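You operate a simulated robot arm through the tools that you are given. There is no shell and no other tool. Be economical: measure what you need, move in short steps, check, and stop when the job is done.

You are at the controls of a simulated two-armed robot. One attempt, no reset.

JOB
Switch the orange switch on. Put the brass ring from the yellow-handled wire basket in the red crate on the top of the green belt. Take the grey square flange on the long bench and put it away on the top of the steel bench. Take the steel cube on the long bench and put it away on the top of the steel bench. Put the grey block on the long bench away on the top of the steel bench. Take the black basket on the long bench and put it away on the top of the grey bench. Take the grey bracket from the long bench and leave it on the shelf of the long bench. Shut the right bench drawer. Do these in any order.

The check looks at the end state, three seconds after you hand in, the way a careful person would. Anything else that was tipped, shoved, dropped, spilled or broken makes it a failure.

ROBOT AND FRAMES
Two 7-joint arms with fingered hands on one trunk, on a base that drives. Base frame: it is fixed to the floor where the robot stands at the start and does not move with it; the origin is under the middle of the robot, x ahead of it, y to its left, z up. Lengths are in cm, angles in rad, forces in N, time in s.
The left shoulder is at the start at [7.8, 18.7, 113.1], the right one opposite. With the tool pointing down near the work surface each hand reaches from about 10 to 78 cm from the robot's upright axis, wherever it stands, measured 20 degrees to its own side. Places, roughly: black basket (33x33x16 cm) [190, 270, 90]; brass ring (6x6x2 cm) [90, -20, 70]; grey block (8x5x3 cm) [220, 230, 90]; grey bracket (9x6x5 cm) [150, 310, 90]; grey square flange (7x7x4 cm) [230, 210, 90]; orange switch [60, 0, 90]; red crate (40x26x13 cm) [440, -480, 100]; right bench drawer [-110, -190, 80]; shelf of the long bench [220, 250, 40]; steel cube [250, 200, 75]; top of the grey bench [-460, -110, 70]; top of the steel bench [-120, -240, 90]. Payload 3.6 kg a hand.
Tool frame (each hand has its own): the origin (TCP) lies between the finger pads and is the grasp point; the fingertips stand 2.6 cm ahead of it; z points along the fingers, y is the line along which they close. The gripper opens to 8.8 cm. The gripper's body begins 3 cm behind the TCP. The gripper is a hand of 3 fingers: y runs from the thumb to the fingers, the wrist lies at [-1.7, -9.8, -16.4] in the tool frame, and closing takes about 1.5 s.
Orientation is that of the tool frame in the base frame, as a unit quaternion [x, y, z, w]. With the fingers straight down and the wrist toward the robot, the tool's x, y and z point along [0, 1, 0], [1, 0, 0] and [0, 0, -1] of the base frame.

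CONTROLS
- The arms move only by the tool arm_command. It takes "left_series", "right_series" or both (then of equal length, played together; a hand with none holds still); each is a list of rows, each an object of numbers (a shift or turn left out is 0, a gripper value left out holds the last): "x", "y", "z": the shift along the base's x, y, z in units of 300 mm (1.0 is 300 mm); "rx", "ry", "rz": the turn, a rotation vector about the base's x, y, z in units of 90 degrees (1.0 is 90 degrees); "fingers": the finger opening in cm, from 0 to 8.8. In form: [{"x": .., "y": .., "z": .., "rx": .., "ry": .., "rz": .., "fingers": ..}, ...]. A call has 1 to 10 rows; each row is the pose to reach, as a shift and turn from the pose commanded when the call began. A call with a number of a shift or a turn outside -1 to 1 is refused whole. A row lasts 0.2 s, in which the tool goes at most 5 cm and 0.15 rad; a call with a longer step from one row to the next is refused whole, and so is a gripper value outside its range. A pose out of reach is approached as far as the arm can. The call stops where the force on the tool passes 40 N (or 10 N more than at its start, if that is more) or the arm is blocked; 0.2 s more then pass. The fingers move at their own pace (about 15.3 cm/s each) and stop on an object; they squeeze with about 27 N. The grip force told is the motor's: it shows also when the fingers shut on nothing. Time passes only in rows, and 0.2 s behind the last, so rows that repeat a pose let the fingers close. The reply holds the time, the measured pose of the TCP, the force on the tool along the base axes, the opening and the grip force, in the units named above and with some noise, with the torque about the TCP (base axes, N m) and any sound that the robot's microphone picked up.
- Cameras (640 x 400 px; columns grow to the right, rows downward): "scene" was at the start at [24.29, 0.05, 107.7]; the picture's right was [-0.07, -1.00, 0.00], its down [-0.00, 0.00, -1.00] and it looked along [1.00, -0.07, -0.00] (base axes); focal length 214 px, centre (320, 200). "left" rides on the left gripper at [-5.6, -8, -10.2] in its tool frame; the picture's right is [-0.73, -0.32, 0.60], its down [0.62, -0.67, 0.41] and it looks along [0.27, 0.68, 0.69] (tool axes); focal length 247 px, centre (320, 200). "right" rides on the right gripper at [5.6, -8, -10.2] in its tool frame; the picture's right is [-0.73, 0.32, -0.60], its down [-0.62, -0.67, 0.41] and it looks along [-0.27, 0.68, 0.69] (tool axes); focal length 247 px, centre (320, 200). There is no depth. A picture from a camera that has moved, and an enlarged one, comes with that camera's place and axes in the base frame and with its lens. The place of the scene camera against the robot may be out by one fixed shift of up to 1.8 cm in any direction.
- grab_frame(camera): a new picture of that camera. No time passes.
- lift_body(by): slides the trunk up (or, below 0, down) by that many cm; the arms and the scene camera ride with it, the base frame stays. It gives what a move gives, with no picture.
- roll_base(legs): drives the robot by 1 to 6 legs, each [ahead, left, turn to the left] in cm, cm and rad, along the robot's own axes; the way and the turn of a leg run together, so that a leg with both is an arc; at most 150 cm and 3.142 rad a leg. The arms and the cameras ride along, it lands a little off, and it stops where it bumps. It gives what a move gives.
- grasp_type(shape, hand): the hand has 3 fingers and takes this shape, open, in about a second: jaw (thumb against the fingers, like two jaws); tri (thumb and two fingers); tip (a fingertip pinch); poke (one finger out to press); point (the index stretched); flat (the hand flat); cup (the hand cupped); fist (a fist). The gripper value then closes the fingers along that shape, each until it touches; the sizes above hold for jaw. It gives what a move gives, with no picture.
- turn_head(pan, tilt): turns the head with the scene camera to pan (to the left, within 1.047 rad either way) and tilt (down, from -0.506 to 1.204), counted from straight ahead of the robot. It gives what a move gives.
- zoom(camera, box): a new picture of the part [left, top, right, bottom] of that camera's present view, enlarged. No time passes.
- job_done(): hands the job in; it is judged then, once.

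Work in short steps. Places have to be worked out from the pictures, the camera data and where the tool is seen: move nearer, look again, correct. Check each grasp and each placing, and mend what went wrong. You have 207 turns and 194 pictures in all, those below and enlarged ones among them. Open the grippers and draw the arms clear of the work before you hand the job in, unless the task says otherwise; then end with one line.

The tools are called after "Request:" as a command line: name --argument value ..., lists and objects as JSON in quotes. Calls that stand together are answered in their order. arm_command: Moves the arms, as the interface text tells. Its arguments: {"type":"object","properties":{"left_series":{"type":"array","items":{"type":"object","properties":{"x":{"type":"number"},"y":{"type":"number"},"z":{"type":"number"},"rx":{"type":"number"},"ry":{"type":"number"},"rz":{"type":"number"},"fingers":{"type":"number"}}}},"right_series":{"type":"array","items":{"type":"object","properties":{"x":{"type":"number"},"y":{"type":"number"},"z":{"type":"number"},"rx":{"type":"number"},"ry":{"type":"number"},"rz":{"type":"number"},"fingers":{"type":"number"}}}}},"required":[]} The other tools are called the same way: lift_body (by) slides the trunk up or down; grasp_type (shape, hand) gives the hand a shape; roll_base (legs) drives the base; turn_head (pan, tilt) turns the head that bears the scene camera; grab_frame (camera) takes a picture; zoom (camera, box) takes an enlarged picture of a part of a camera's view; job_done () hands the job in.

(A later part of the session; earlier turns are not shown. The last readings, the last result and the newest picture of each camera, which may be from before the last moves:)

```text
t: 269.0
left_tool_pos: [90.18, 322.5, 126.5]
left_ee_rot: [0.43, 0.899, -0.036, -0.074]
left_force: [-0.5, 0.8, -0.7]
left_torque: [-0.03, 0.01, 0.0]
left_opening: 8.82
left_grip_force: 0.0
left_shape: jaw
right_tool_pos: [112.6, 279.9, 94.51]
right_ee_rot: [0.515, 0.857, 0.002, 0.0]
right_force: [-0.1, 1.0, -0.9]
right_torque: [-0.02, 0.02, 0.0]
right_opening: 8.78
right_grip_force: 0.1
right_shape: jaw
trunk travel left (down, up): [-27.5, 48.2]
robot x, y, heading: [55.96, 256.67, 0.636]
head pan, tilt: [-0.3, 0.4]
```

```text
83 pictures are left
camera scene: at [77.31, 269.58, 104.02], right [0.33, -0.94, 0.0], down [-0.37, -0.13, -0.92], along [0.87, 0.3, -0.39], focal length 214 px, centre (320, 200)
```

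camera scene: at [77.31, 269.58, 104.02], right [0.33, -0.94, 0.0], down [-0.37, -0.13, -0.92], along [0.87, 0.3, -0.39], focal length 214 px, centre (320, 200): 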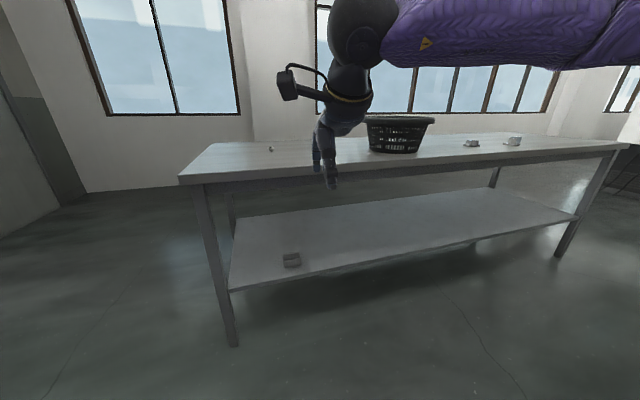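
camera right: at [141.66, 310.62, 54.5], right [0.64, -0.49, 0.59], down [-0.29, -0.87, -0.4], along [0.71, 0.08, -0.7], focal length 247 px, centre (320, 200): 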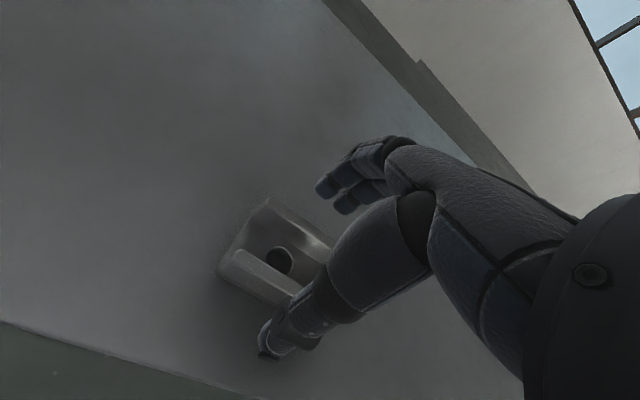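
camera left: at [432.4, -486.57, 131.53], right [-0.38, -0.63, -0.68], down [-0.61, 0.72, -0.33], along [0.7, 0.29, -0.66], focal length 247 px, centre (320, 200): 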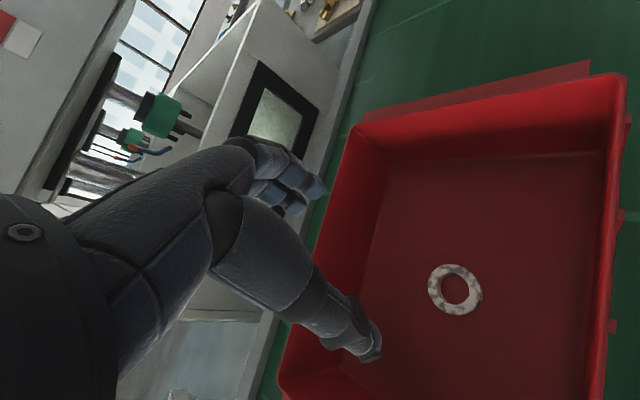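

The bracket is on the shelf. Now drive right 125 cm to the small parts.

Request:
arm_command --right_series '[{"z": 0.14}, {"z": 0.28}, {"z": 0.42}, {"z": 0.56}]'

Request:
roll_base --legs '[[0, -125, 0], [38, 0, 0]]'

Request:
turn_head --pan 0 --tilt 0.4

Request:
grab_frame --camera "scene"

Request:
grab_frame --camera "right"

```text
t: 270.0
left_tool_pos: [90.11, 322.55, 126.49]
left_ee_rot: [0.431, 0.899, -0.035, -0.073]
left_force: [0.4, -0.7, -0.4]
left_torque: [-0.01, 0.02, 0.02]
left_opening: 8.79
left_grip_force: 0.1
left_shape: jaw
right_tool_pos: [112.66, 279.86, 111.45]
right_ee_rot: [0.515, 0.857, 0.002, -0.001]
right_force: [0.3, -0.2, 0.3]
right_torque: [-0.04, 0.0, 0.0]
right_opening: 8.77
right_grip_force: 0.1
right_shape: jaw
trunk travel left (down, up): [-27.5, 48.2]
robot x, y, heading: [56.3, 256.26, 0.635]
head pan, tilt: [-0.3, 0.4]
```

```text
t: 278.3
left_tool_pos: [195.16, 244.87, 126.37]
left_ee_rot: [0.429, 0.899, -0.036, -0.074]
left_force: [0.6, 0.0, 0.2]
left_torque: [-0.02, 0.01, -0.01]
left_opening: 8.78
left_grip_force: 0.0
left_shape: jaw
right_tool_pos: [217.79, 202.29, 111.41]
right_ee_rot: [0.515, 0.857, 0.002, 0.0]
right_force: [0.2, -0.3, 0.4]
right_torque: [-0.01, 0.01, -0.01]
right_opening: 8.76
right_grip_force: 0.0
right_shape: jaw
trunk travel left (down, up): [-27.5, 48.2]
robot x, y, heading: [161.9, 178.6, 0.64]
head pan, tilt: [-0.3, 0.4]
```

```text
t: 279.1
left_tool_pos: [195.02, 244.8, 126.41]
left_ee_rot: [0.429, 0.9, -0.037, -0.073]
left_force: [0.7, 0.2, -1.1]
left_torque: [-0.01, 0.0, 0.0]
left_opening: 8.82
left_grip_force: 0.1
left_shape: jaw
right_tool_pos: [217.77, 202.25, 111.5]
right_ee_rot: [0.515, 0.857, 0.002, 0.0]
right_force: [-0.1, 0.5, 0.5]
right_torque: [0.01, -0.01, 0.06]
right_opening: 8.78
right_grip_force: 0.1
right_shape: jaw
trunk travel left (down, up): [-27.5, 48.2]
robot x, y, heading: [161.5, 178.65, 0.638]
head pan, tilt: [0.0, 0.4]
```

```text
82 pictures are left
camera scene: at [180.98, 194.35, 104.04], right [0.6, -0.8, 0.0], down [-0.31, -0.23, -0.92], along [0.74, 0.55, -0.39], focal length 214 px, centre (320, 200)
```

scene: 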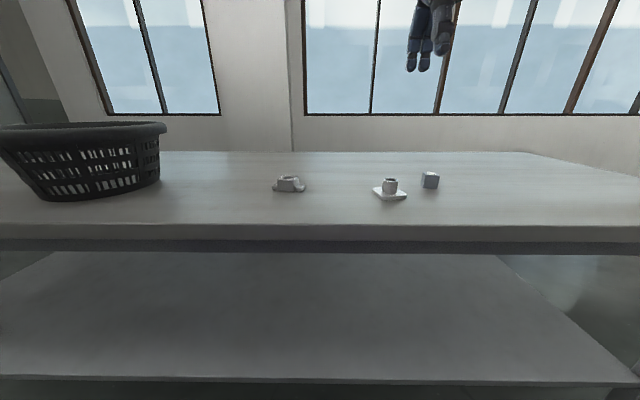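

```text
81 pictures are left
camera right: at [207.96, 203.55, 121.55], right [0.63, -0.5, 0.6], down [-0.29, -0.86, -0.41], along [0.72, 0.08, -0.69], focal length 247 px, centre (320, 200)
```

right: 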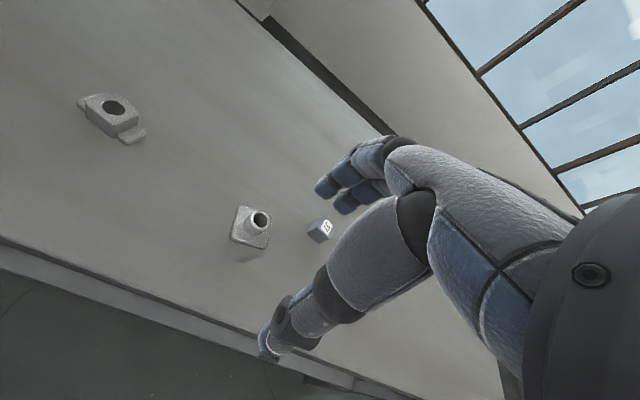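

Three parts: block ≈(217,230), flange ≈(228,209), cube ≈(241,203). I'll go ahead 14 cm, take the cube with the right hand first.

Request:
roll_base --legs '[[14, 0, 0]]'

Request:
grab_frame --camera "right"

```text
t: 280.4
left_tool_pos: [206.63, 253.36, 126.44]
left_ee_rot: [0.43, 0.899, -0.038, -0.074]
left_force: [0.3, 0.5, 0.3]
left_torque: [0.01, 0.01, 0.0]
left_opening: 8.8
left_grip_force: 0.1
left_shape: jaw
right_tool_pos: [229.18, 210.71, 111.28]
right_ee_rot: [0.515, 0.857, 0.0, 0.0]
right_force: [0.6, -0.1, 0.3]
right_torque: [0.01, 0.04, -0.01]
right_opening: 8.78
right_grip_force: 0.1
right_shape: jaw
trunk travel left (down, up): [-27.5, 48.2]
robot x, y, heading: [172.79, 187.03, 0.638]
head pan, tilt: [0.0, 0.4]
```

```text
80 pictures are left
camera right: at [219.46, 212.0, 121.47], right [0.63, -0.5, 0.6], down [-0.29, -0.86, -0.41], along [0.72, 0.08, -0.69], focal length 247 px, centre (320, 200)
```

right: 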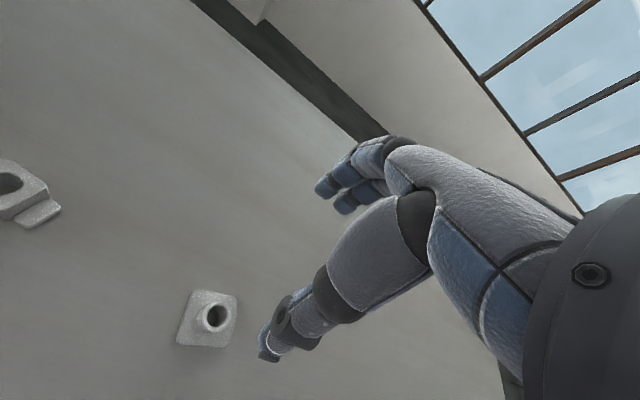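

Request:
turn_head --pan -0.3 --tilt 0.5

Request:
zoom --camera "scene" --box '[220, 100, 420, 225]'

```text
t: 281.2
left_tool_pos: [206.45, 253.19, 126.55]
left_ee_rot: [0.43, 0.899, -0.037, -0.074]
left_force: [0.5, 0.3, 0.6]
left_torque: [0.02, 0.02, 0.02]
left_opening: 8.79
left_grip_force: 0.1
left_shape: jaw
right_tool_pos: [228.98, 210.62, 111.3]
right_ee_rot: [0.514, 0.858, 0.001, -0.001]
right_force: [-0.7, -0.3, 0.2]
right_torque: [-0.02, 0.0, 0.01]
right_opening: 8.76
right_grip_force: 0.1
right_shape: jaw
trunk travel left (down, up): [-27.5, 48.2]
robot x, y, heading: [173.07, 187.1, 0.637]
head pan, tilt: [-0.3, 0.499]
```

```text
3.20 times, centred on (320, 162) of scene
camera zoom: at [193.49, 200.26, 103.13], right [0.33, -0.94, 0.0], down [-0.45, -0.16, -0.88], along [0.83, 0.29, -0.48], focal length 686 px, centre (320, 320)
```

zoom: 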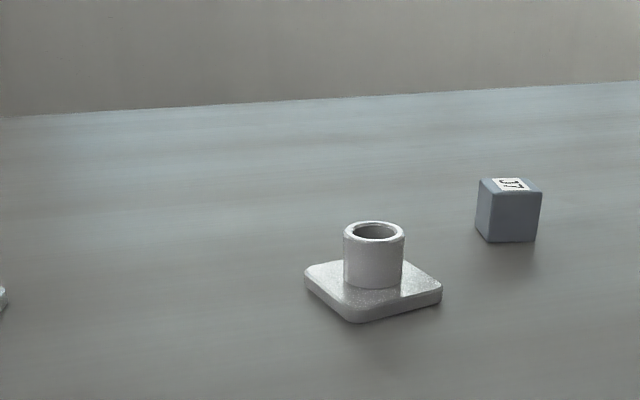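

Cube ≈(241.6,202.3), faces aligned with my hand's yaw; flange hub can be gripped. Move the right hand above the cube.

Request:
arm_command --right_series '[{"x": 0.1, "y": -0.07, "z": -0.05}, {"x": 0.2, "y": -0.14, "z": -0.1}, {"x": 0.31, "y": -0.21, "z": -0.16}, {"x": 0.417, "y": -0.277, "z": -0.25}, {"x": 0.417, "y": -0.277, "z": -0.31}]'

Request:
grab_frame --camera "right"

```text
t: 282.4
left_tool_pos: [206.37, 253.22, 126.51]
left_ee_rot: [0.431, 0.899, -0.036, -0.074]
left_force: [0.6, 0.1, -0.4]
left_torque: [0.01, -0.02, 0.0]
left_opening: 8.79
left_grip_force: 0.0
left_shape: jaw
right_tool_pos: [241.67, 202.25, 101.96]
right_ee_rot: [0.514, 0.858, 0.002, 0.0]
right_force: [1.2, 0.3, 0.2]
right_torque: [-0.02, 0.0, -0.05]
right_opening: 8.79
right_grip_force: 0.1
right_shape: jaw
trunk travel left (down, up): [-27.5, 48.2]
robot x, y, heading: [172.62, 187.0, 0.636]
head pan, tilt: [-0.3, 0.499]
```

```text
78 pictures are left
camera right: at [231.91, 203.54, 112.23], right [0.63, -0.5, 0.6], down [-0.29, -0.86, -0.41], along [0.72, 0.08, -0.69], focal length 247 px, centre (320, 200)
```

right: 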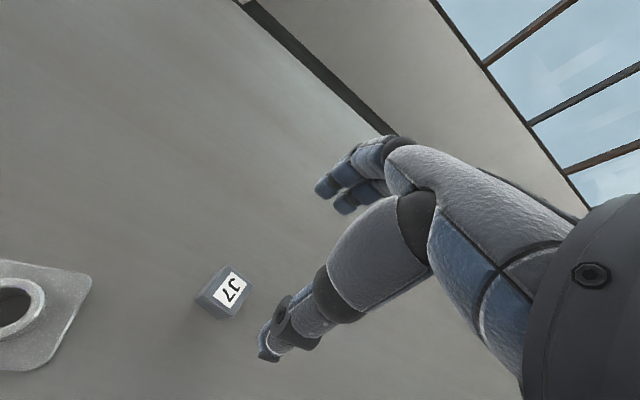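

Cube at (240.8,202.3). Descend and grip.

Request:
arm_command --right_series '[{"z": -0.14, "x": -0.025}, {"z": -0.28, "x": -0.025}, {"z": -0.4, "x": -0.025}, {"z": -0.46, "x": -0.025}, {"z": -0.49, "x": -0.025}]'

Request:
grab_frame --camera "right"

```text
t: 283.6
left_tool_pos: [206.46, 253.19, 126.46]
left_ee_rot: [0.43, 0.899, -0.036, -0.074]
left_force: [0.1, 0.4, -0.2]
left_torque: [0.0, -0.01, 0.0]
left_opening: 8.8
left_grip_force: 0.1
left_shape: jaw
right_tool_pos: [240.79, 202.25, 87.46]
right_ee_rot: [0.515, 0.857, 0.003, 0.0]
right_force: [0.3, 0.7, 2.6]
right_torque: [-0.01, -0.05, -0.03]
right_opening: 8.78
right_grip_force: 0.2
right_shape: jaw
trunk travel left (down, up): [-27.5, 48.2]
robot x, y, heading: [172.59, 187.13, 0.64]
head pan, tilt: [-0.3, 0.499]
```

```text
77 pictures are left
camera right: at [231.09, 203.58, 97.59], right [0.62, -0.5, 0.6], down [-0.29, -0.86, -0.42], along [0.72, 0.08, -0.69], focal length 247 px, centre (320, 200)
```

right: 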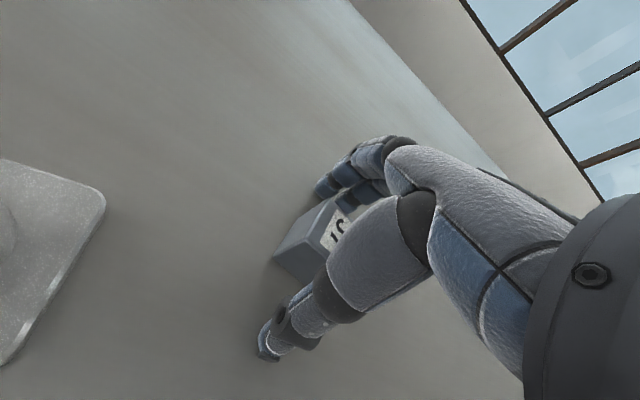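

Request:
arm_command --right_series '[{"z": 0.008, "fingers": 7}, {"z": 0.008, "fingers": 5}, {"z": 0.008, "fingers": 3}, {"z": 0.008, "fingers": 0}, {"z": 0.008, "fingers": 0}, {"z": 0.008, "fingers": 0}, {"z": 0.06}, {"z": 0.2}, {"z": 0.34}, {"z": 0.48}]'

Request:
grab_frame --camera "right"

```text
t: 285.8
left_tool_pos: [206.38, 253.17, 126.55]
left_ee_rot: [0.431, 0.899, -0.037, -0.074]
left_force: [-1.1, 0.0, 0.3]
left_torque: [-0.03, 0.0, 0.01]
left_opening: 8.79
left_grip_force: 0.0
left_shape: jaw
right_tool_pos: [240.66, 202.32, 101.96]
right_ee_rot: [0.515, 0.857, 0.001, -0.001]
right_force: [0.5, 0.7, -2.4]
right_torque: [0.02, 0.0, -0.03]
right_opening: 2.84
right_grip_force: 27.0
right_shape: jaw
trunk travel left (down, up): [-27.5, 48.2]
robot x, y, heading: [172.46, 187.21, 0.64]
head pan, tilt: [-0.3, 0.499]
```

```text
76 pictures are left
camera right: at [230.96, 203.56, 112.02], right [0.63, -0.5, 0.6], down [-0.29, -0.86, -0.41], along [0.72, 0.08, -0.69], focal length 247 px, centre (320, 200)
```

right: 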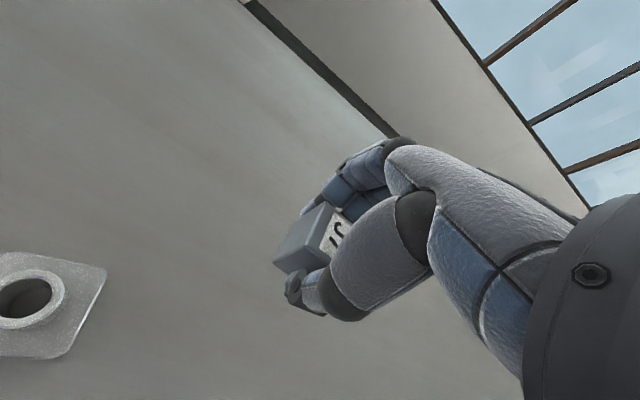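

Cube in hand. Raise it and drive right 32 cm so the flange suits the left hand.

Request:
arm_command --right_series '[{"z": 0.15}, {"z": 0.3}, {"z": 0.4}]'

Request:
roll_base --legs '[[0, -32, 0]]'

Request:
arm_command --left_series '[{"x": 0.0, "y": -0.1, "z": -0.1}, {"x": 0.02, "y": -0.2, "z": -0.2}, {"x": 0.05, "y": -0.3, "z": -0.3}, {"x": 0.07, "y": -0.4, "z": -0.4}, {"x": 0.07, "y": -0.5, "z": -0.5}, {"x": 0.07, "y": -0.6, "z": -0.6}]'

Request:
grab_frame --camera "left"

```text
t: 286.6
left_tool_pos: [206.48, 253.15, 126.53]
left_ee_rot: [0.43, 0.899, -0.036, -0.075]
left_force: [0.1, 0.5, 0.0]
left_torque: [0.01, -0.01, 0.0]
left_opening: 8.8
left_grip_force: 0.1
left_shape: jaw
right_tool_pos: [240.74, 202.42, 114.15]
right_ee_rot: [0.515, 0.857, 0.001, 0.0]
right_force: [0.5, 0.4, -2.1]
right_torque: [-0.02, -0.01, 0.02]
right_opening: 2.89
right_grip_force: 26.3
right_shape: jaw
trunk travel left (down, up): [-27.5, 48.2]
robot x, y, heading: [172.66, 186.75, 0.639]
head pan, tilt: [-0.3, 0.499]
```

```text
t: 288.8
left_tool_pos: [225.69, 227.26, 126.52]
left_ee_rot: [0.429, 0.899, -0.036, -0.076]
left_force: [0.4, -0.2, 1.1]
left_torque: [0.01, 0.07, -0.01]
left_opening: 8.79
left_grip_force: 0.1
left_shape: jaw
right_tool_pos: [259.99, 176.55, 113.9]
right_ee_rot: [0.514, 0.858, 0.002, -0.001]
right_force: [0.7, -0.2, -3.0]
right_torque: [0.05, 0.0, -0.02]
right_opening: 2.83
right_grip_force: 26.5
right_shape: jaw
trunk travel left (down, up): [-27.5, 48.2]
robot x, y, heading: [192.03, 161.32, 0.639]
head pan, tilt: [-0.3, 0.499]
```

```text
t: 290.2
left_tool_pos: [229.73, 211.43, 107.37]
left_ee_rot: [0.43, 0.899, -0.035, -0.073]
left_force: [0.3, -0.1, -0.1]
left_torque: [0.0, -0.03, 0.01]
left_opening: 8.75
left_grip_force: 0.1
left_shape: jaw
left hand out of reach, approached as far as the arm can: row 5, 6
right_tool_pos: [260.03, 176.49, 113.7]
right_ee_rot: [0.514, 0.858, 0.002, -0.001]
right_force: [-0.6, 0.1, -4.4]
right_torque: [-0.01, 0.01, -0.03]
right_opening: 2.83
right_grip_force: 27.5
right_shape: jaw
trunk travel left (down, up): [-27.5, 48.2]
robot x, y, heading: [191.89, 160.81, 0.634]
head pan, tilt: [-0.3, 0.499]
```

```text
75 pictures are left
camera left: at [228.75, 202.06, 117.81], right [0.11, -0.77, -0.63], down [-0.96, 0.07, -0.26], along [0.24, 0.63, -0.74], focal length 247 px, centre (320, 200)
```

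left: 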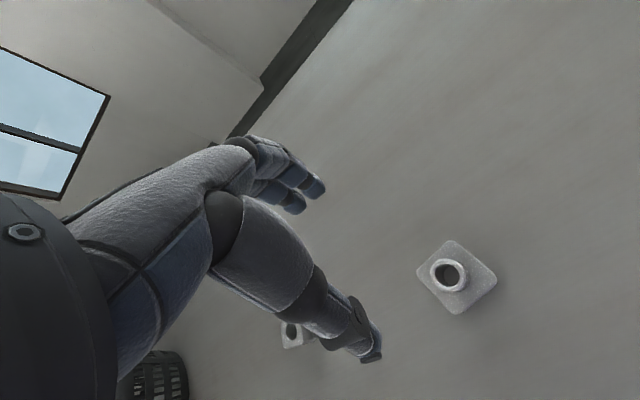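

Flange hub at (228.8,208.6). Level the left hand and move over it.

Request:
arm_command --left_series '[{"ry": -0.05, "y": -0.04, "x": -0.01, "z": -0.05}, {"ry": -0.103, "y": -0.094, "x": -0.032, "z": -0.12}, {"ry": -0.103, "y": -0.094, "x": -0.032, "z": -0.25}]'

Request:
grab_frame --camera "left"

```text
t: 291.0
left_tool_pos: [228.71, 208.75, 99.76]
left_ee_rot: [0.431, 0.902, -0.001, -0.001]
left_force: [0.0, -0.4, -0.5]
left_torque: [0.02, 0.01, 0.03]
left_opening: 8.81
left_grip_force: 0.0
left_shape: jaw
right_tool_pos: [259.94, 176.52, 113.76]
right_ee_rot: [0.514, 0.857, 0.001, 0.0]
right_force: [0.6, -0.9, -2.7]
right_torque: [-0.01, -0.01, 0.03]
right_opening: 2.86
right_grip_force: 26.8
right_shape: jaw
trunk travel left (down, up): [-27.5, 48.2]
robot x, y, heading: [191.62, 161.48, 0.641]
head pan, tilt: [-0.3, 0.499]
```

```text
74 pictures are left
camera left: at [226.06, 199.29, 109.98], right [0.21, -0.77, -0.6], down [-0.91, 0.07, -0.41], along [0.36, 0.63, -0.69], focal length 247 px, centre (320, 200)
```

left: 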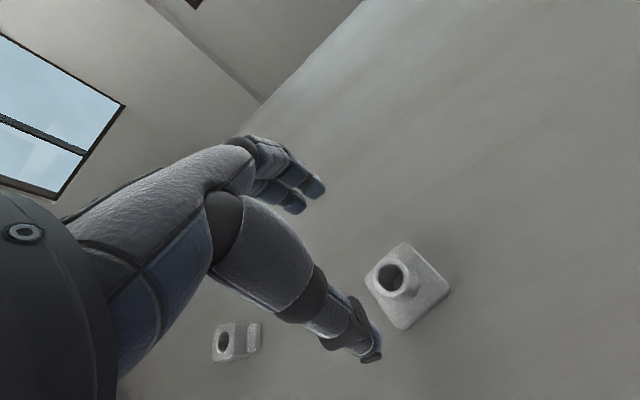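

Aligned and levelled. Descend to z≈88 with the hub between the fingers.

Request:
arm_command --left_series '[{"z": -0.13}, {"z": -0.25}, {"z": -0.34}, {"z": -0.385}]'

Request:
grab_frame --camera "left"

```text
t: 292.0
left_tool_pos: [228.78, 209.94, 89.67]
left_ee_rot: [0.425, 0.905, 0.015, 0.0]
left_force: [-0.1, -0.2, -0.4]
left_torque: [0.01, 0.01, -0.01]
left_opening: 8.78
left_grip_force: 0.1
left_shape: jaw
right_tool_pos: [260.03, 176.54, 113.98]
right_ee_rot: [0.514, 0.858, 0.001, 0.0]
right_force: [-0.1, 0.4, -3.0]
right_torque: [0.02, 0.01, 0.0]
right_opening: 2.86
right_grip_force: 26.9
right_shape: jaw
trunk travel left (down, up): [-27.5, 48.2]
robot x, y, heading: [192.03, 161.0, 0.639]
head pan, tilt: [-0.3, 0.499]
```

```text
73 pictures are left
camera left: at [226.05, 200.33, 99.48], right [0.23, -0.75, -0.62], down [-0.9, 0.07, -0.42], along [0.36, 0.66, -0.67], focal length 247 px, centre (320, 200)
```

left: 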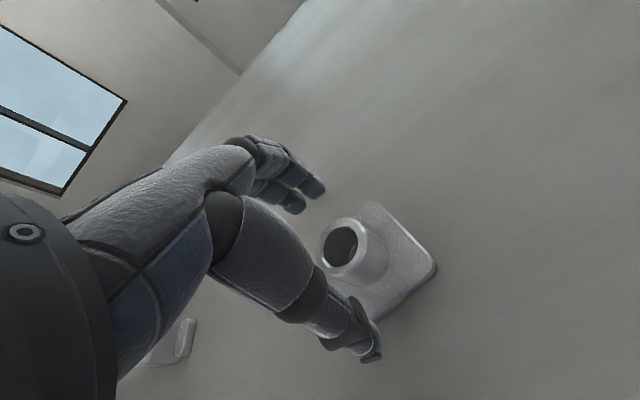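

The hand stopped short and shifted; something may touch the left forearm/elbow. Look at it.

Request:
turn_head --pan 0.5 --tilt 0.4

Request:
grab_frame --camera "scene"

```text
t: 293.1
left_tool_pos: [228.56, 209.94, 89.26]
left_ee_rot: [0.426, 0.905, 0.013, -0.004]
left_force: [-0.1, -0.9, 0.1]
left_torque: [0.02, -0.01, 0.02]
left_opening: 8.76
left_grip_force: 0.0
left_shape: jaw
right_tool_pos: [259.87, 176.58, 113.87]
right_ee_rot: [0.514, 0.858, 0.001, 0.0]
right_force: [-0.2, 0.8, -4.0]
right_torque: [-0.01, 0.0, 0.02]
right_opening: 2.86
right_grip_force: 27.8
right_shape: jaw
trunk travel left (down, up): [-27.5, 48.2]
robot x, y, heading: [191.9, 160.69, 0.64]
head pan, tilt: [0.499, 0.4]
```

```text
72 pictures are left
camera scene: at [208.02, 179.75, 104.04], right [0.91, -0.42, 0.0], down [-0.16, -0.35, -0.92], along [0.39, 0.84, -0.39], focal length 214 px, centre (320, 200)
```

scene: 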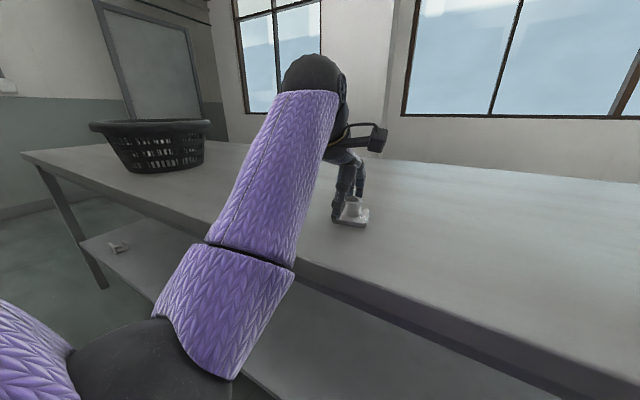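

The forearm rests on the bench edge because the elbow hangs low. Lift the hand, raise the trunk 14 cm, then come down again.

Request:
arm_command --left_series '[{"z": 0.1}, {"z": 0.25}]'

Request:
lift_body --by 14

Request:
arm_command --left_series '[{"z": -0.1}, {"z": -0.2}, {"z": -0.3}, {"z": -0.4}, {"z": -0.5}]'

Request:
grab_frame --camera "left"

Request:
grab_frame --camera "scene"

```text
t: 293.7
left_tool_pos: [228.79, 208.37, 95.58]
left_ee_rot: [0.432, 0.902, -0.003, -0.001]
left_force: [0.5, 1.3, -0.2]
left_torque: [0.0, -0.03, -0.03]
left_opening: 8.79
left_grip_force: 0.0
left_shape: jaw
right_tool_pos: [259.97, 176.6, 113.86]
right_ee_rot: [0.514, 0.858, 0.0, -0.001]
right_force: [1.1, -0.5, -3.3]
right_torque: [-0.03, -0.01, 0.03]
right_opening: 2.86
right_grip_force: 26.9
right_shape: jaw
trunk travel left (down, up): [-27.5, 48.2]
robot x, y, heading: [192.1, 161.13, 0.637]
head pan, tilt: [0.499, 0.4]
```

```text
t: 295.4
left_tool_pos: [228.78, 208.8, 109.6]
left_ee_rot: [0.431, 0.902, -0.002, -0.001]
left_force: [0.0, 1.0, -0.6]
left_torque: [-0.03, -0.01, -0.02]
left_opening: 8.81
left_grip_force: 0.0
left_shape: jaw
right_tool_pos: [259.99, 176.58, 127.82]
right_ee_rot: [0.514, 0.858, 0.001, -0.002]
right_force: [0.6, -0.1, -3.2]
right_torque: [-0.02, 0.03, -0.01]
right_opening: 2.84
right_grip_force: 27.3
right_shape: jaw
trunk travel left (down, up): [-41.5, 34.2]
robot x, y, heading: [191.68, 161.05, 0.641]
head pan, tilt: [0.499, 0.4]
```

```text
t: 296.6
left_tool_pos: [228.7, 208.66, 94.61]
left_ee_rot: [0.432, 0.902, -0.001, -0.002]
left_force: [-0.1, -0.1, 0.4]
left_torque: [-0.03, -0.01, 0.0]
left_opening: 8.8
left_grip_force: 0.1
left_shape: jaw
right_tool_pos: [260.01, 176.64, 127.84]
right_ee_rot: [0.514, 0.858, 0.001, 0.0]
right_force: [-1.4, -0.3, -3.5]
right_torque: [-0.02, 0.0, -0.02]
right_opening: 2.87
right_grip_force: 26.8
right_shape: jaw
trunk travel left (down, up): [-41.5, 34.2]
robot x, y, heading: [191.8, 160.97, 0.636]
head pan, tilt: [0.499, 0.4]
```

```text
71 pictures are left
camera left: at [225.99, 199.43, 104.86], right [0.21, -0.77, -0.6], down [-0.91, 0.07, -0.41], along [0.36, 0.63, -0.69], focal length 247 px, centre (320, 200)
```

left: 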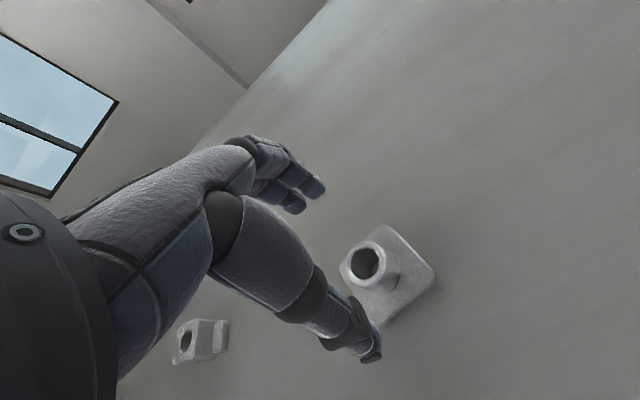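

```text
70 pictures are left
camera scene: at [206.46, 178.62, 119.1], right [0.91, -0.42, 0.0], down [-0.16, -0.35, -0.92], along [0.39, 0.84, -0.39], focal length 214 px, centre (320, 200)
```

scene: 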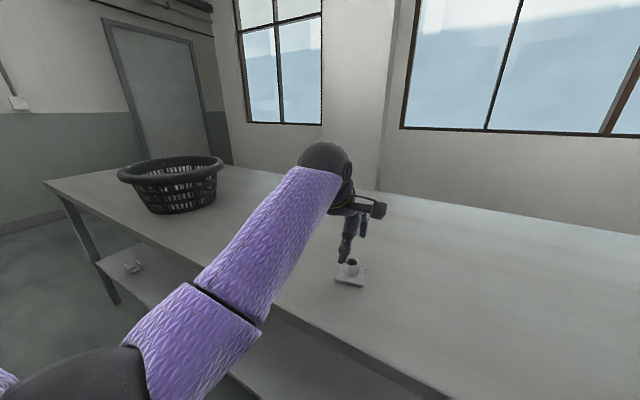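

Forearm is clearer now. Descend 6.4 cm.

Request:
arm_command --left_series '[{"z": -0.1, "x": 0.006}, {"z": -0.17, "x": 0.008}, {"z": -0.215, "x": 0.008}]'

Request:
grab_frame --camera "left"

```text
t: 297.4
left_tool_pos: [228.89, 208.77, 88.29]
left_ee_rot: [0.431, 0.902, -0.002, -0.001]
left_force: [0.2, 0.5, 0.0]
left_torque: [0.02, -0.03, 0.03]
left_opening: 8.79
left_grip_force: 0.1
left_shape: jaw
right_tool_pos: [259.97, 176.58, 127.9]
right_ee_rot: [0.515, 0.857, 0.001, 0.0]
right_force: [0.2, 1.1, -3.1]
right_torque: [0.0, -0.04, -0.02]
right_opening: 2.86
right_grip_force: 26.8
right_shape: jaw
trunk travel left (down, up): [-41.5, 34.2]
robot x, y, heading: [192.22, 160.81, 0.638]
head pan, tilt: [0.499, 0.4]
```

```text
69 pictures are left
camera left: at [226.25, 199.43, 98.42], right [0.21, -0.77, -0.6], down [-0.91, 0.07, -0.41], along [0.36, 0.63, -0.69], focal length 247 px, centre (320, 200)
```

left: 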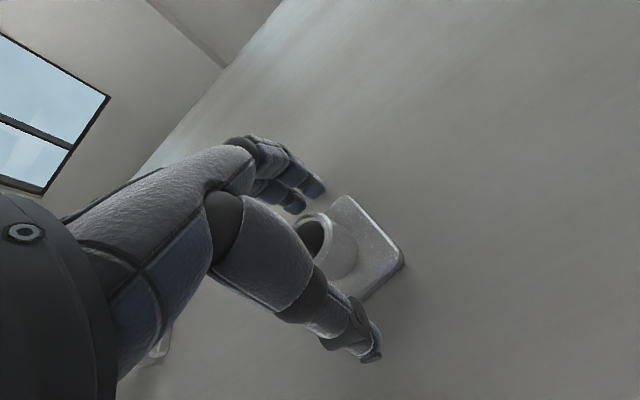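

Hub is between the fingers. Close and lift.

Request:
arm_command --left_series '[{"fingers": 7}, {"fingers": 5}, {"fingers": 3}, {"fingers": 0}, {"fingers": 0}, {"fingers": 0}, {"z": 0.06}, {"z": 0.2}, {"z": 0.34}, {"z": 0.48}]'

Request:
grab_frame --camera "left"

```text
t: 299.6
left_tool_pos: [229.03, 208.55, 102.48]
left_ee_rot: [0.431, 0.902, -0.001, -0.001]
left_force: [0.7, 0.2, 0.2]
left_torque: [-0.01, 0.0, 0.01]
left_opening: 4.15
left_grip_force: 26.8
left_shape: jaw
right_tool_pos: [259.92, 176.51, 127.94]
right_ee_rot: [0.514, 0.858, 0.002, -0.001]
right_force: [0.4, 0.2, -3.7]
right_torque: [-0.01, -0.01, -0.01]
right_opening: 2.87
right_grip_force: 26.5
right_shape: jaw
trunk travel left (down, up): [-41.5, 34.2]
robot x, y, heading: [192.0, 160.89, 0.635]
head pan, tilt: [0.499, 0.4]
```

```text
68 pictures are left
camera left: at [226.3, 199.22, 112.72], right [0.21, -0.77, -0.6], down [-0.91, 0.07, -0.41], along [0.36, 0.63, -0.69], focal length 247 px, centre (320, 200)
```

left: 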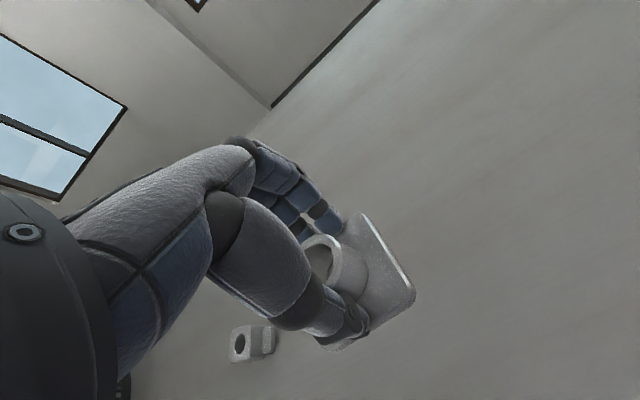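

Flange held. Now to the steel bench: back out, strafe left past the tank line's end, turn around and go down the free lane.

Request:
roll_base --legs '[[-55, 0, 0], [0, 105, 0], [0, 105, 0], [0, 0, 3.14]]'

Request:
turn_head --pan 0 --tilt 0.35

Request:
grab_frame --camera "scene"

```text
t: 320.1
left_tool_pos: [-15.07, 251.6, 102.42]
left_ee_rot: [0.896, -0.445, 0.001, -0.002]
left_force: [0.2, 0.0, -0.2]
left_torque: [-0.01, 0.02, -0.05]
left_opening: 4.16
left_grip_force: 26.9
left_shape: jaw
right_tool_pos: [-45.04, 284.57, 127.87]
right_ee_rot: [0.85, -0.527, 0.001, 0.001]
right_force: [-0.3, 0.9, -2.3]
right_torque: [-0.01, -0.01, 0.02]
right_opening: 2.82
right_grip_force: 26.8
right_shape: jaw
trunk travel left (down, up): [-41.5, 34.2]
robot x, y, heading: [23.37, 298.18, -2.532]
head pan, tilt: [0.499, 0.4]
```

```text
t: 321.0
left_tool_pos: [-15.01, 251.5, 102.35]
left_ee_rot: [0.896, -0.444, 0.001, -0.001]
left_force: [1.2, -0.6, -1.1]
left_torque: [0.01, 0.02, -0.02]
left_opening: 4.17
left_grip_force: 26.5
left_shape: jaw
right_tool_pos: [-45.06, 284.71, 127.8]
right_ee_rot: [0.85, -0.527, 0.001, 0.001]
right_force: [-0.1, -0.4, -2.9]
right_torque: [0.03, 0.05, 0.02]
right_opening: 2.76
right_grip_force: 26.9
right_shape: jaw
trunk travel left (down, up): [-41.5, 34.2]
robot x, y, heading: [23.77, 297.79, -2.534]
head pan, tilt: [0.0, 0.351]
```

```text
67 pictures are left
camera scene: at [3.13, 285.19, 119.55], right [-0.57, 0.82, 0.0], down [0.28, 0.2, -0.94], along [-0.77, -0.54, -0.34], focal length 214 px, centre (320, 200)
```

scene: 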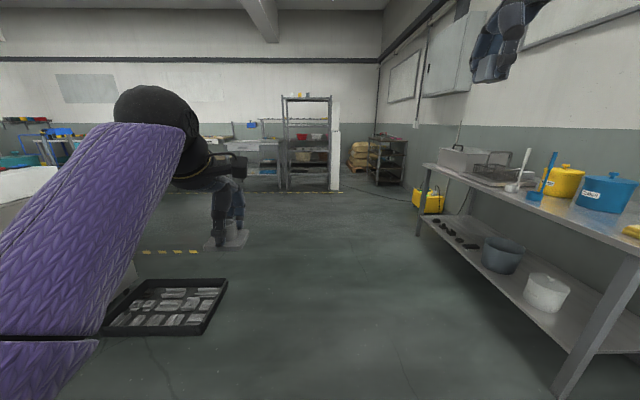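

The lane is clear (tray left, table right). Drive ahead 270 cm, then strafe left toward the steel bench.

Request:
roll_base --legs '[[135, 0, 0.03], [135, 0, 0], [0, 150, 0], [0, 145, 0]]'

Request:
turn_head --pan 0.15 --tilt 0.4

Request:
grab_frame --camera "scene"

```text
t: 347.9
left_tool_pos: [-51.68, -143.81, 102.39]
left_ee_rot: [0.906, -0.423, 0.0, -0.001]
left_force: [-0.1, 0.0, -0.4]
left_torque: [-0.03, 0.01, 0.0]
left_opening: 4.14
left_grip_force: 26.9
left_shape: jaw
right_tool_pos: [-83.18, -112.27, 127.91]
right_ee_rot: [0.862, -0.508, 0.0, 0.002]
right_force: [-0.4, -1.3, -3.1]
right_torque: [-0.03, 0.04, 0.02]
right_opening: 2.81
right_grip_force: 27.1
right_shape: jaw
trunk travel left (down, up): [-41.5, 34.2]
robot x, y, heading: [-15.14, -95.35, -2.488]
head pan, tilt: [0.0, 0.351]
```

```text
t: 348.6
left_tool_pos: [-51.59, -143.74, 102.38]
left_ee_rot: [0.906, -0.424, 0.001, -0.001]
left_force: [0.0, -0.3, -1.9]
left_torque: [0.01, 0.02, -0.03]
left_opening: 4.16
left_grip_force: 27.1
left_shape: jaw
right_tool_pos: [-83.27, -112.25, 127.93]
right_ee_rot: [0.862, -0.507, 0.0, 0.001]
right_force: [-0.2, -0.6, -3.2]
right_torque: [0.0, 0.0, -0.01]
right_opening: 2.8
right_grip_force: 26.9
right_shape: jaw
trunk travel left (down, up): [-41.5, 34.2]
robot x, y, heading: [-15.25, -95.71, -2.478]
head pan, tilt: [0.15, 0.4]
```

```text
66 pictures are left
camera scene: at [-34.12, -110.36, 119.09], right [-0.72, 0.69, 0.0], down [0.27, 0.28, -0.92], along [-0.64, -0.66, -0.39], focal length 214 px, centre (320, 200)
```

scene: 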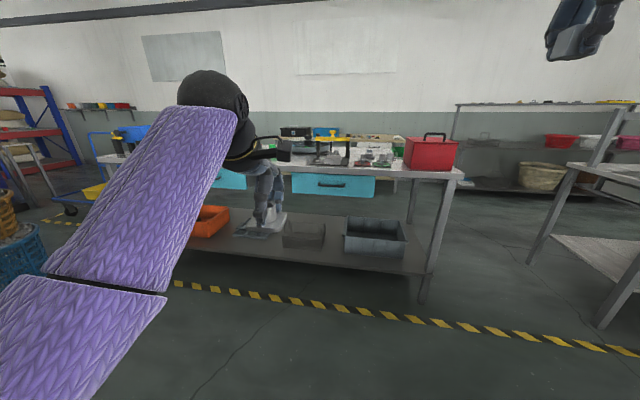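

Approach the bench 62 cm and 22 cm to the left, then look at the free space on its top.

Request:
roll_base --legs '[[0, 22, -0.02], [62, 0, 0]]'

Request:
turn_head --pan -0.15 --tilt 0.5

Request:
grab_frame --camera "scene"

Request:
grab_frame --camera "right"

Request:
grab_frame --camera "left"

```text
t: 353.4
left_tool_pos: [-89.4, -197.91, 102.42]
left_ee_rot: [0.903, -0.431, 0.0, -0.001]
left_force: [-0.1, 0.2, -1.3]
left_torque: [-0.02, -0.01, -0.02]
left_opening: 4.17
left_grip_force: 26.7
left_shape: jaw
right_tool_pos: [-120.47, -165.96, 127.77]
right_ee_rot: [0.858, -0.514, 0.001, 0.002]
right_force: [0.6, 0.3, -3.2]
right_torque: [0.0, 0.0, -0.01]
right_opening: 2.8
right_grip_force: 27.2
right_shape: jaw
trunk travel left (down, up): [-41.5, 34.2]
robot x, y, heading: [-52.54, -150.58, -2.502]
head pan, tilt: [0.15, 0.4]
```

```text
t: 354.2
left_tool_pos: [-89.38, -197.78, 102.46]
left_ee_rot: [0.902, -0.431, 0.001, -0.002]
left_force: [-0.6, -0.1, -1.0]
left_torque: [-0.02, 0.0, 0.0]
left_opening: 4.12
left_grip_force: 26.8
left_shape: jaw
right_tool_pos: [-120.44, -165.77, 127.81]
right_ee_rot: [0.858, -0.514, 0.001, 0.001]
right_force: [-0.3, -0.1, -3.8]
right_torque: [-0.02, -0.02, 0.0]
right_opening: 2.8
right_grip_force: 27.2
right_shape: jaw
trunk travel left (down, up): [-41.5, 34.2]
robot x, y, heading: [-52.59, -150.6, -2.5]
head pan, tilt: [-0.15, 0.499]
```

```text
65 pictures are left
camera scene: at [-72.86, -162.44, 118.18], right [-0.47, 0.88, 0.0], down [0.42, 0.23, -0.88], along [-0.77, -0.41, -0.48], focal length 214 px, centre (320, 200)
```

scene: 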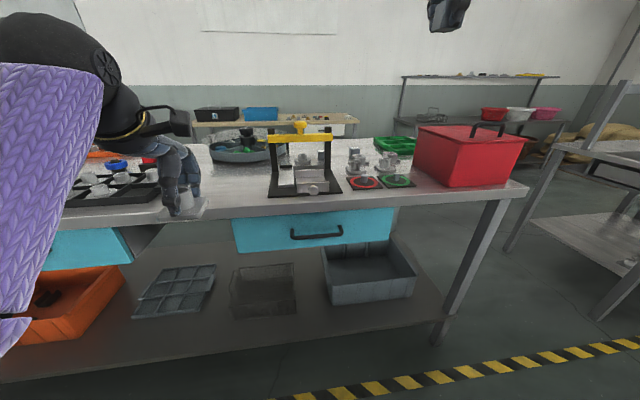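

```text
64 pictures are left
camera right: at [-110.8, -166.89, 137.98], right [-0.63, 0.5, 0.6], down [0.29, 0.86, -0.41], along [-0.72, -0.09, -0.69], focal length 247 px, centre (320, 200)
```

right: 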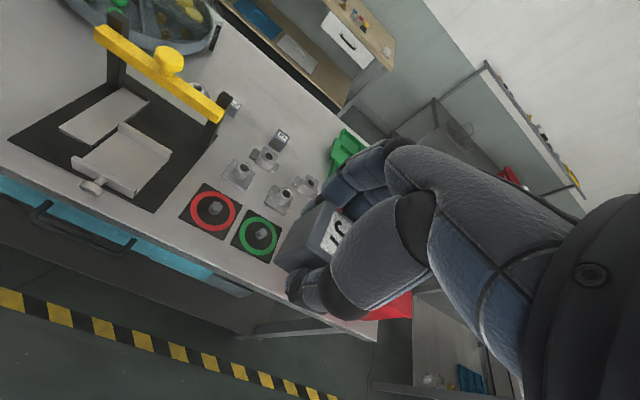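

```text
63 pictures are left
camera left: at [-86.73, -188.41, 112.67], right [-0.21, 0.77, -0.6], down [0.91, -0.07, -0.41], along [-0.35, -0.63, -0.69], focal length 247 px, centre (320, 200)
```

left: 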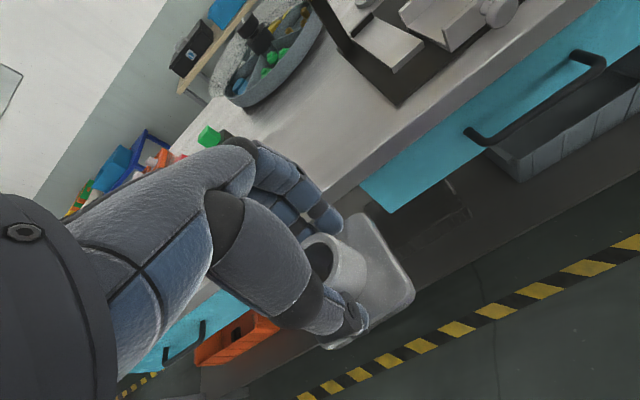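

The right drawer is flush. Free area on the bench: between the black tray and the press (d 94–124, n −206 to −242). I'll drive 25 ahead and 8 left to put the flange there.

Request:
roll_base --legs '[[0, 8, 0], [25, 0, 0]]'

Request:
grab_frame --camera "left"

Request:
grab_frame --camera "scene"

```text
t: 356.7
left_tool_pos: [-104.74, -219.16, 102.41]
left_ee_rot: [0.902, -0.432, 0.001, -0.003]
left_force: [0.4, -0.8, -1.3]
left_torque: [-0.02, 0.03, 0.04]
left_opening: 4.16
left_grip_force: 26.8
left_shape: jaw
right_tool_pos: [-135.99, -187.16, 127.85]
right_ee_rot: [0.858, -0.514, 0.0, 0.001]
right_force: [-0.3, 0.2, -3.2]
right_torque: [0.02, -0.02, 0.01]
right_opening: 2.81
right_grip_force: 26.4
right_shape: jaw
trunk travel left (down, up): [-41.5, 34.2]
robot x, y, heading: [-67.79, -171.09, -2.506]
head pan, tilt: [-0.15, 0.499]
```

```text
62 pictures are left
camera left: at [-102.12, -209.74, 112.62], right [-0.21, 0.77, -0.6], down [0.91, -0.07, -0.41], along [-0.35, -0.63, -0.69], focal length 247 px, centre (320, 200)
```

left: 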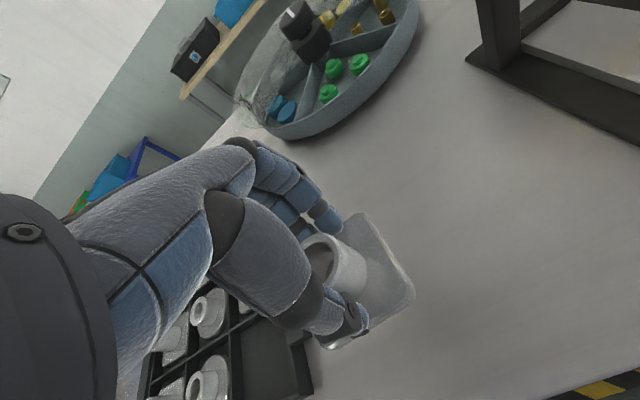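

```text
61 pictures are left
camera scene: at [-88.23, -183.77, 118.15], right [-0.47, 0.88, 0.0], down [0.42, 0.23, -0.88], along [-0.77, -0.41, -0.48], focal length 214 px, centre (320, 200)
```

scene: 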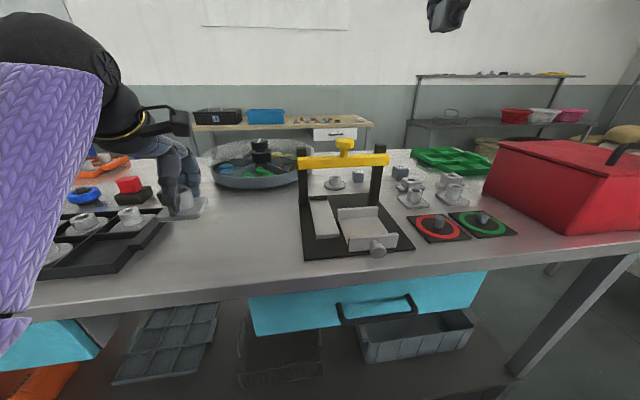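

The spot below the flange is free. Lower gently until contact.

Request:
arm_command --left_series '[{"z": -0.1}, {"z": -0.2}, {"z": -0.27}, {"z": -0.3}, {"z": -0.33}, {"z": -0.36}, {"z": -0.38}, {"z": -0.4}, {"z": -0.42}]'

Request:
grab_frame --camera "left"

```text
t: 358.1
left_tool_pos: [-105.28, -219.37, 93.44]
left_ee_rot: [0.903, -0.43, -0.009, 0.013]
left_force: [5.2, 2.4, 16.5]
left_torque: [0.41, -0.6, 0.01]
left_opening: 4.13
left_grip_force: 27.2
left_shape: jaw
right_tool_pos: [-135.73, -186.85, 127.83]
right_ee_rot: [0.858, -0.514, 0.001, 0.0]
right_force: [-0.3, -0.2, -3.6]
right_torque: [0.03, -0.03, 0.03]
right_opening: 2.8
right_grip_force: 27.0
right_shape: jaw
trunk travel left (down, up): [-41.5, 34.2]
robot x, y, heading: [-67.76, -171.54, -2.501]
head pan, tilt: [-0.15, 0.499]
stopped in row 6 (left hand): the force on the tool passed its limit at 47 N (the readings are from after the stop); the commanded pose is now the measured one
```

```text
60 pictures are left
camera left: at [-102.29, -209.76, 103.33], right [-0.23, 0.76, -0.61], down [0.9, -0.07, -0.43], along [-0.37, -0.64, -0.67], focal length 247 px, centre (320, 200)
```

left: 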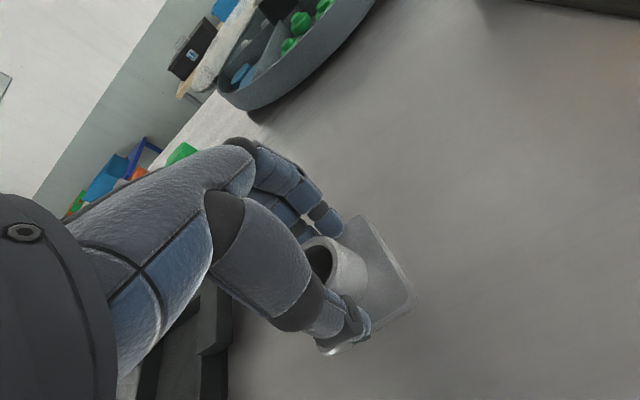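

Contact at TCP z 93.4. Release and rise.

Request:
arm_command --left_series '[{"fingers": 8.8}, {"fingers": 8.8}, {"fingers": 8.8}, {"z": 0.06}, {"z": 0.18}, {"z": 0.3}, {"z": 0.42}]'

Request:
grab_frame --camera "left"

```text
t: 359.6
left_tool_pos: [-105.07, -219.28, 105.66]
left_ee_rot: [0.902, -0.431, -0.006, 0.009]
left_force: [0.5, 0.4, 0.2]
left_torque: [-0.02, 0.05, -0.01]
left_opening: 8.77
left_grip_force: 0.0
left_shape: jaw
right_tool_pos: [-135.67, -187.12, 127.82]
right_ee_rot: [0.858, -0.514, 0.0, 0.002]
right_force: [0.0, -0.5, -3.3]
right_torque: [0.0, 0.01, 0.01]
right_opening: 2.8
right_grip_force: 26.6
right_shape: jaw
trunk travel left (down, up): [-41.5, 34.2]
robot x, y, heading: [-67.71, -171.57, -2.502]
head pan, tilt: [-0.15, 0.499]
```

```text
59 pictures are left
camera left: at [-102.25, -209.67, 115.63], right [-0.23, 0.76, -0.6], down [0.9, -0.07, -0.43], along [-0.37, -0.64, -0.67], focal length 247 px, centre (320, 200)
```

left: 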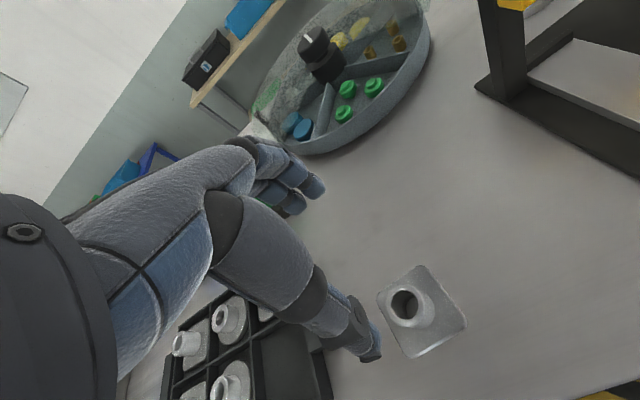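

Flange placed. Raise the left hand and strafe left 33 cm so the right hand (cube) comes over the free area.

Request:
arm_command --left_series '[{"z": 0.13}, {"z": 0.26}, {"z": 0.36}]'

Request:
roll_base --legs '[[0, 33, 0]]'

Request:
grab_frame --camera "right"

```text
t: 360.4
left_tool_pos: [-105.02, -219.31, 116.31]
left_ee_rot: [0.903, -0.43, -0.005, 0.011]
left_force: [-1.3, 0.5, 0.8]
left_torque: [-0.01, 0.02, 0.0]
left_opening: 8.76
left_grip_force: 0.2
left_shape: jaw
right_tool_pos: [-135.7, -187.11, 127.92]
right_ee_rot: [0.858, -0.514, 0.002, 0.003]
right_force: [-0.1, 0.2, -3.7]
right_torque: [-0.01, 0.01, 0.0]
right_opening: 2.78
right_grip_force: 26.7
right_shape: jaw
trunk travel left (down, up): [-41.5, 34.2]
robot x, y, heading: [-67.55, -171.47, -2.5]
head pan, tilt: [-0.15, 0.499]
```

```text
t: 362.6
left_tool_pos: [-85.0, -245.82, 116.37]
left_ee_rot: [0.903, -0.429, -0.006, 0.01]
left_force: [0.8, 0.1, 0.4]
left_torque: [0.01, 0.02, -0.02]
left_opening: 8.78
left_grip_force: 0.0
left_shape: jaw
right_tool_pos: [-115.95, -213.83, 127.91]
right_ee_rot: [0.859, -0.512, 0.001, 0.001]
right_force: [0.2, -1.5, -2.8]
right_torque: [0.03, 0.04, -0.03]
right_opening: 2.77
right_grip_force: 27.0
right_shape: jaw
trunk travel left (down, up): [-41.5, 34.2]
robot x, y, heading: [-47.94, -197.65, -2.501]
head pan, tilt: [-0.15, 0.499]
```

```text
58 pictures are left
camera right: at [-106.2, -214.85, 138.0], right [-0.63, 0.5, 0.6], down [0.29, 0.86, -0.41], along [-0.72, -0.09, -0.69], focal length 247 px, centre (320, 200)
```

right: 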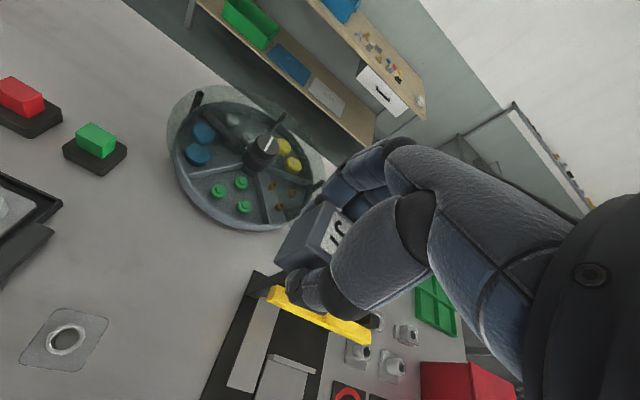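

The spot below the cube is free (8 cm from the press base, 19 cm from the flange). Lower it.

Request:
arm_command --right_series '[{"z": -0.14}, {"z": -0.28}, {"z": -0.42}, {"z": -0.56}, {"z": -0.7}, {"z": -0.84}, {"z": -0.98}]'

Request:
grab_frame --camera "right"

```text
t: 364.2
left_tool_pos: [-85.32, -245.88, 116.34]
left_ee_rot: [0.903, -0.429, -0.005, 0.011]
left_force: [-0.3, 0.2, 0.0]
left_torque: [-0.01, 0.0, 0.01]
left_opening: 8.76
left_grip_force: 0.1
left_shape: jaw
right_tool_pos: [-115.96, -213.82, 98.35]
right_ee_rot: [0.858, -0.513, 0.001, 0.002]
right_force: [0.2, 0.1, -3.4]
right_torque: [0.02, 0.03, 0.0]
right_opening: 2.77
right_grip_force: 26.6
right_shape: jaw
trunk travel left (down, up): [-41.5, 34.2]
robot x, y, heading: [-47.88, -197.99, -2.503]
head pan, tilt: [-0.15, 0.499]
```

```text
57 pictures are left
camera right: at [-106.3, -214.86, 108.51], right [-0.63, 0.5, 0.6], down [0.29, 0.86, -0.41], along [-0.72, -0.09, -0.69], focal length 247 px, centre (320, 200)
```

right: 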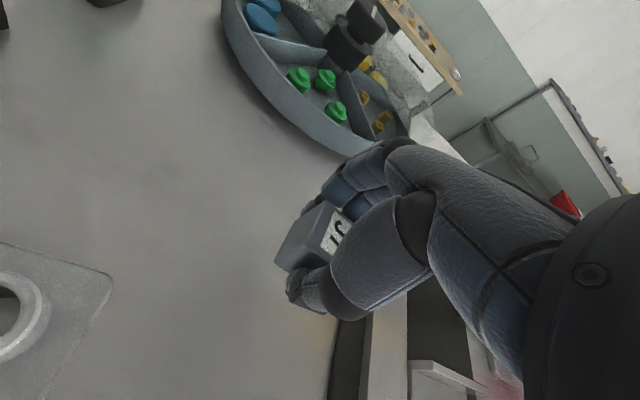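

Request:
arm_command --right_series '[{"z": -0.07}, {"z": -0.12}, {"z": -0.15}, {"z": -0.17}, {"z": -0.185}, {"z": -0.2}, {"z": -0.215}, {"z": -0.23}]'

```text
t: 366.2
left_tool_pos: [-85.15, -245.86, 116.25]
left_ee_rot: [0.903, -0.429, -0.007, 0.011]
left_force: [-0.1, 0.8, 1.3]
left_torque: [0.05, -0.01, -0.01]
left_opening: 8.78
left_grip_force: 0.0
left_shape: jaw
right_tool_pos: [-116.24, -214.21, 92.67]
right_ee_rot: [0.858, -0.513, 0.0, 0.012]
right_force: [2.0, 1.8, 16.6]
right_torque: [0.3, -0.5, -0.01]
right_opening: 2.8
right_grip_force: 27.0
right_shape: jaw
trunk travel left (down, up): [-41.5, 34.2]
robot x, y, heading: [-47.78, -198.31, -2.498]
head pan, tilt: [-0.15, 0.499]
stopped in row 8 (right hand): the force on the tool passed its limit at 41 N (the readings are from after the stop); the commanded pose is now the measured one
```

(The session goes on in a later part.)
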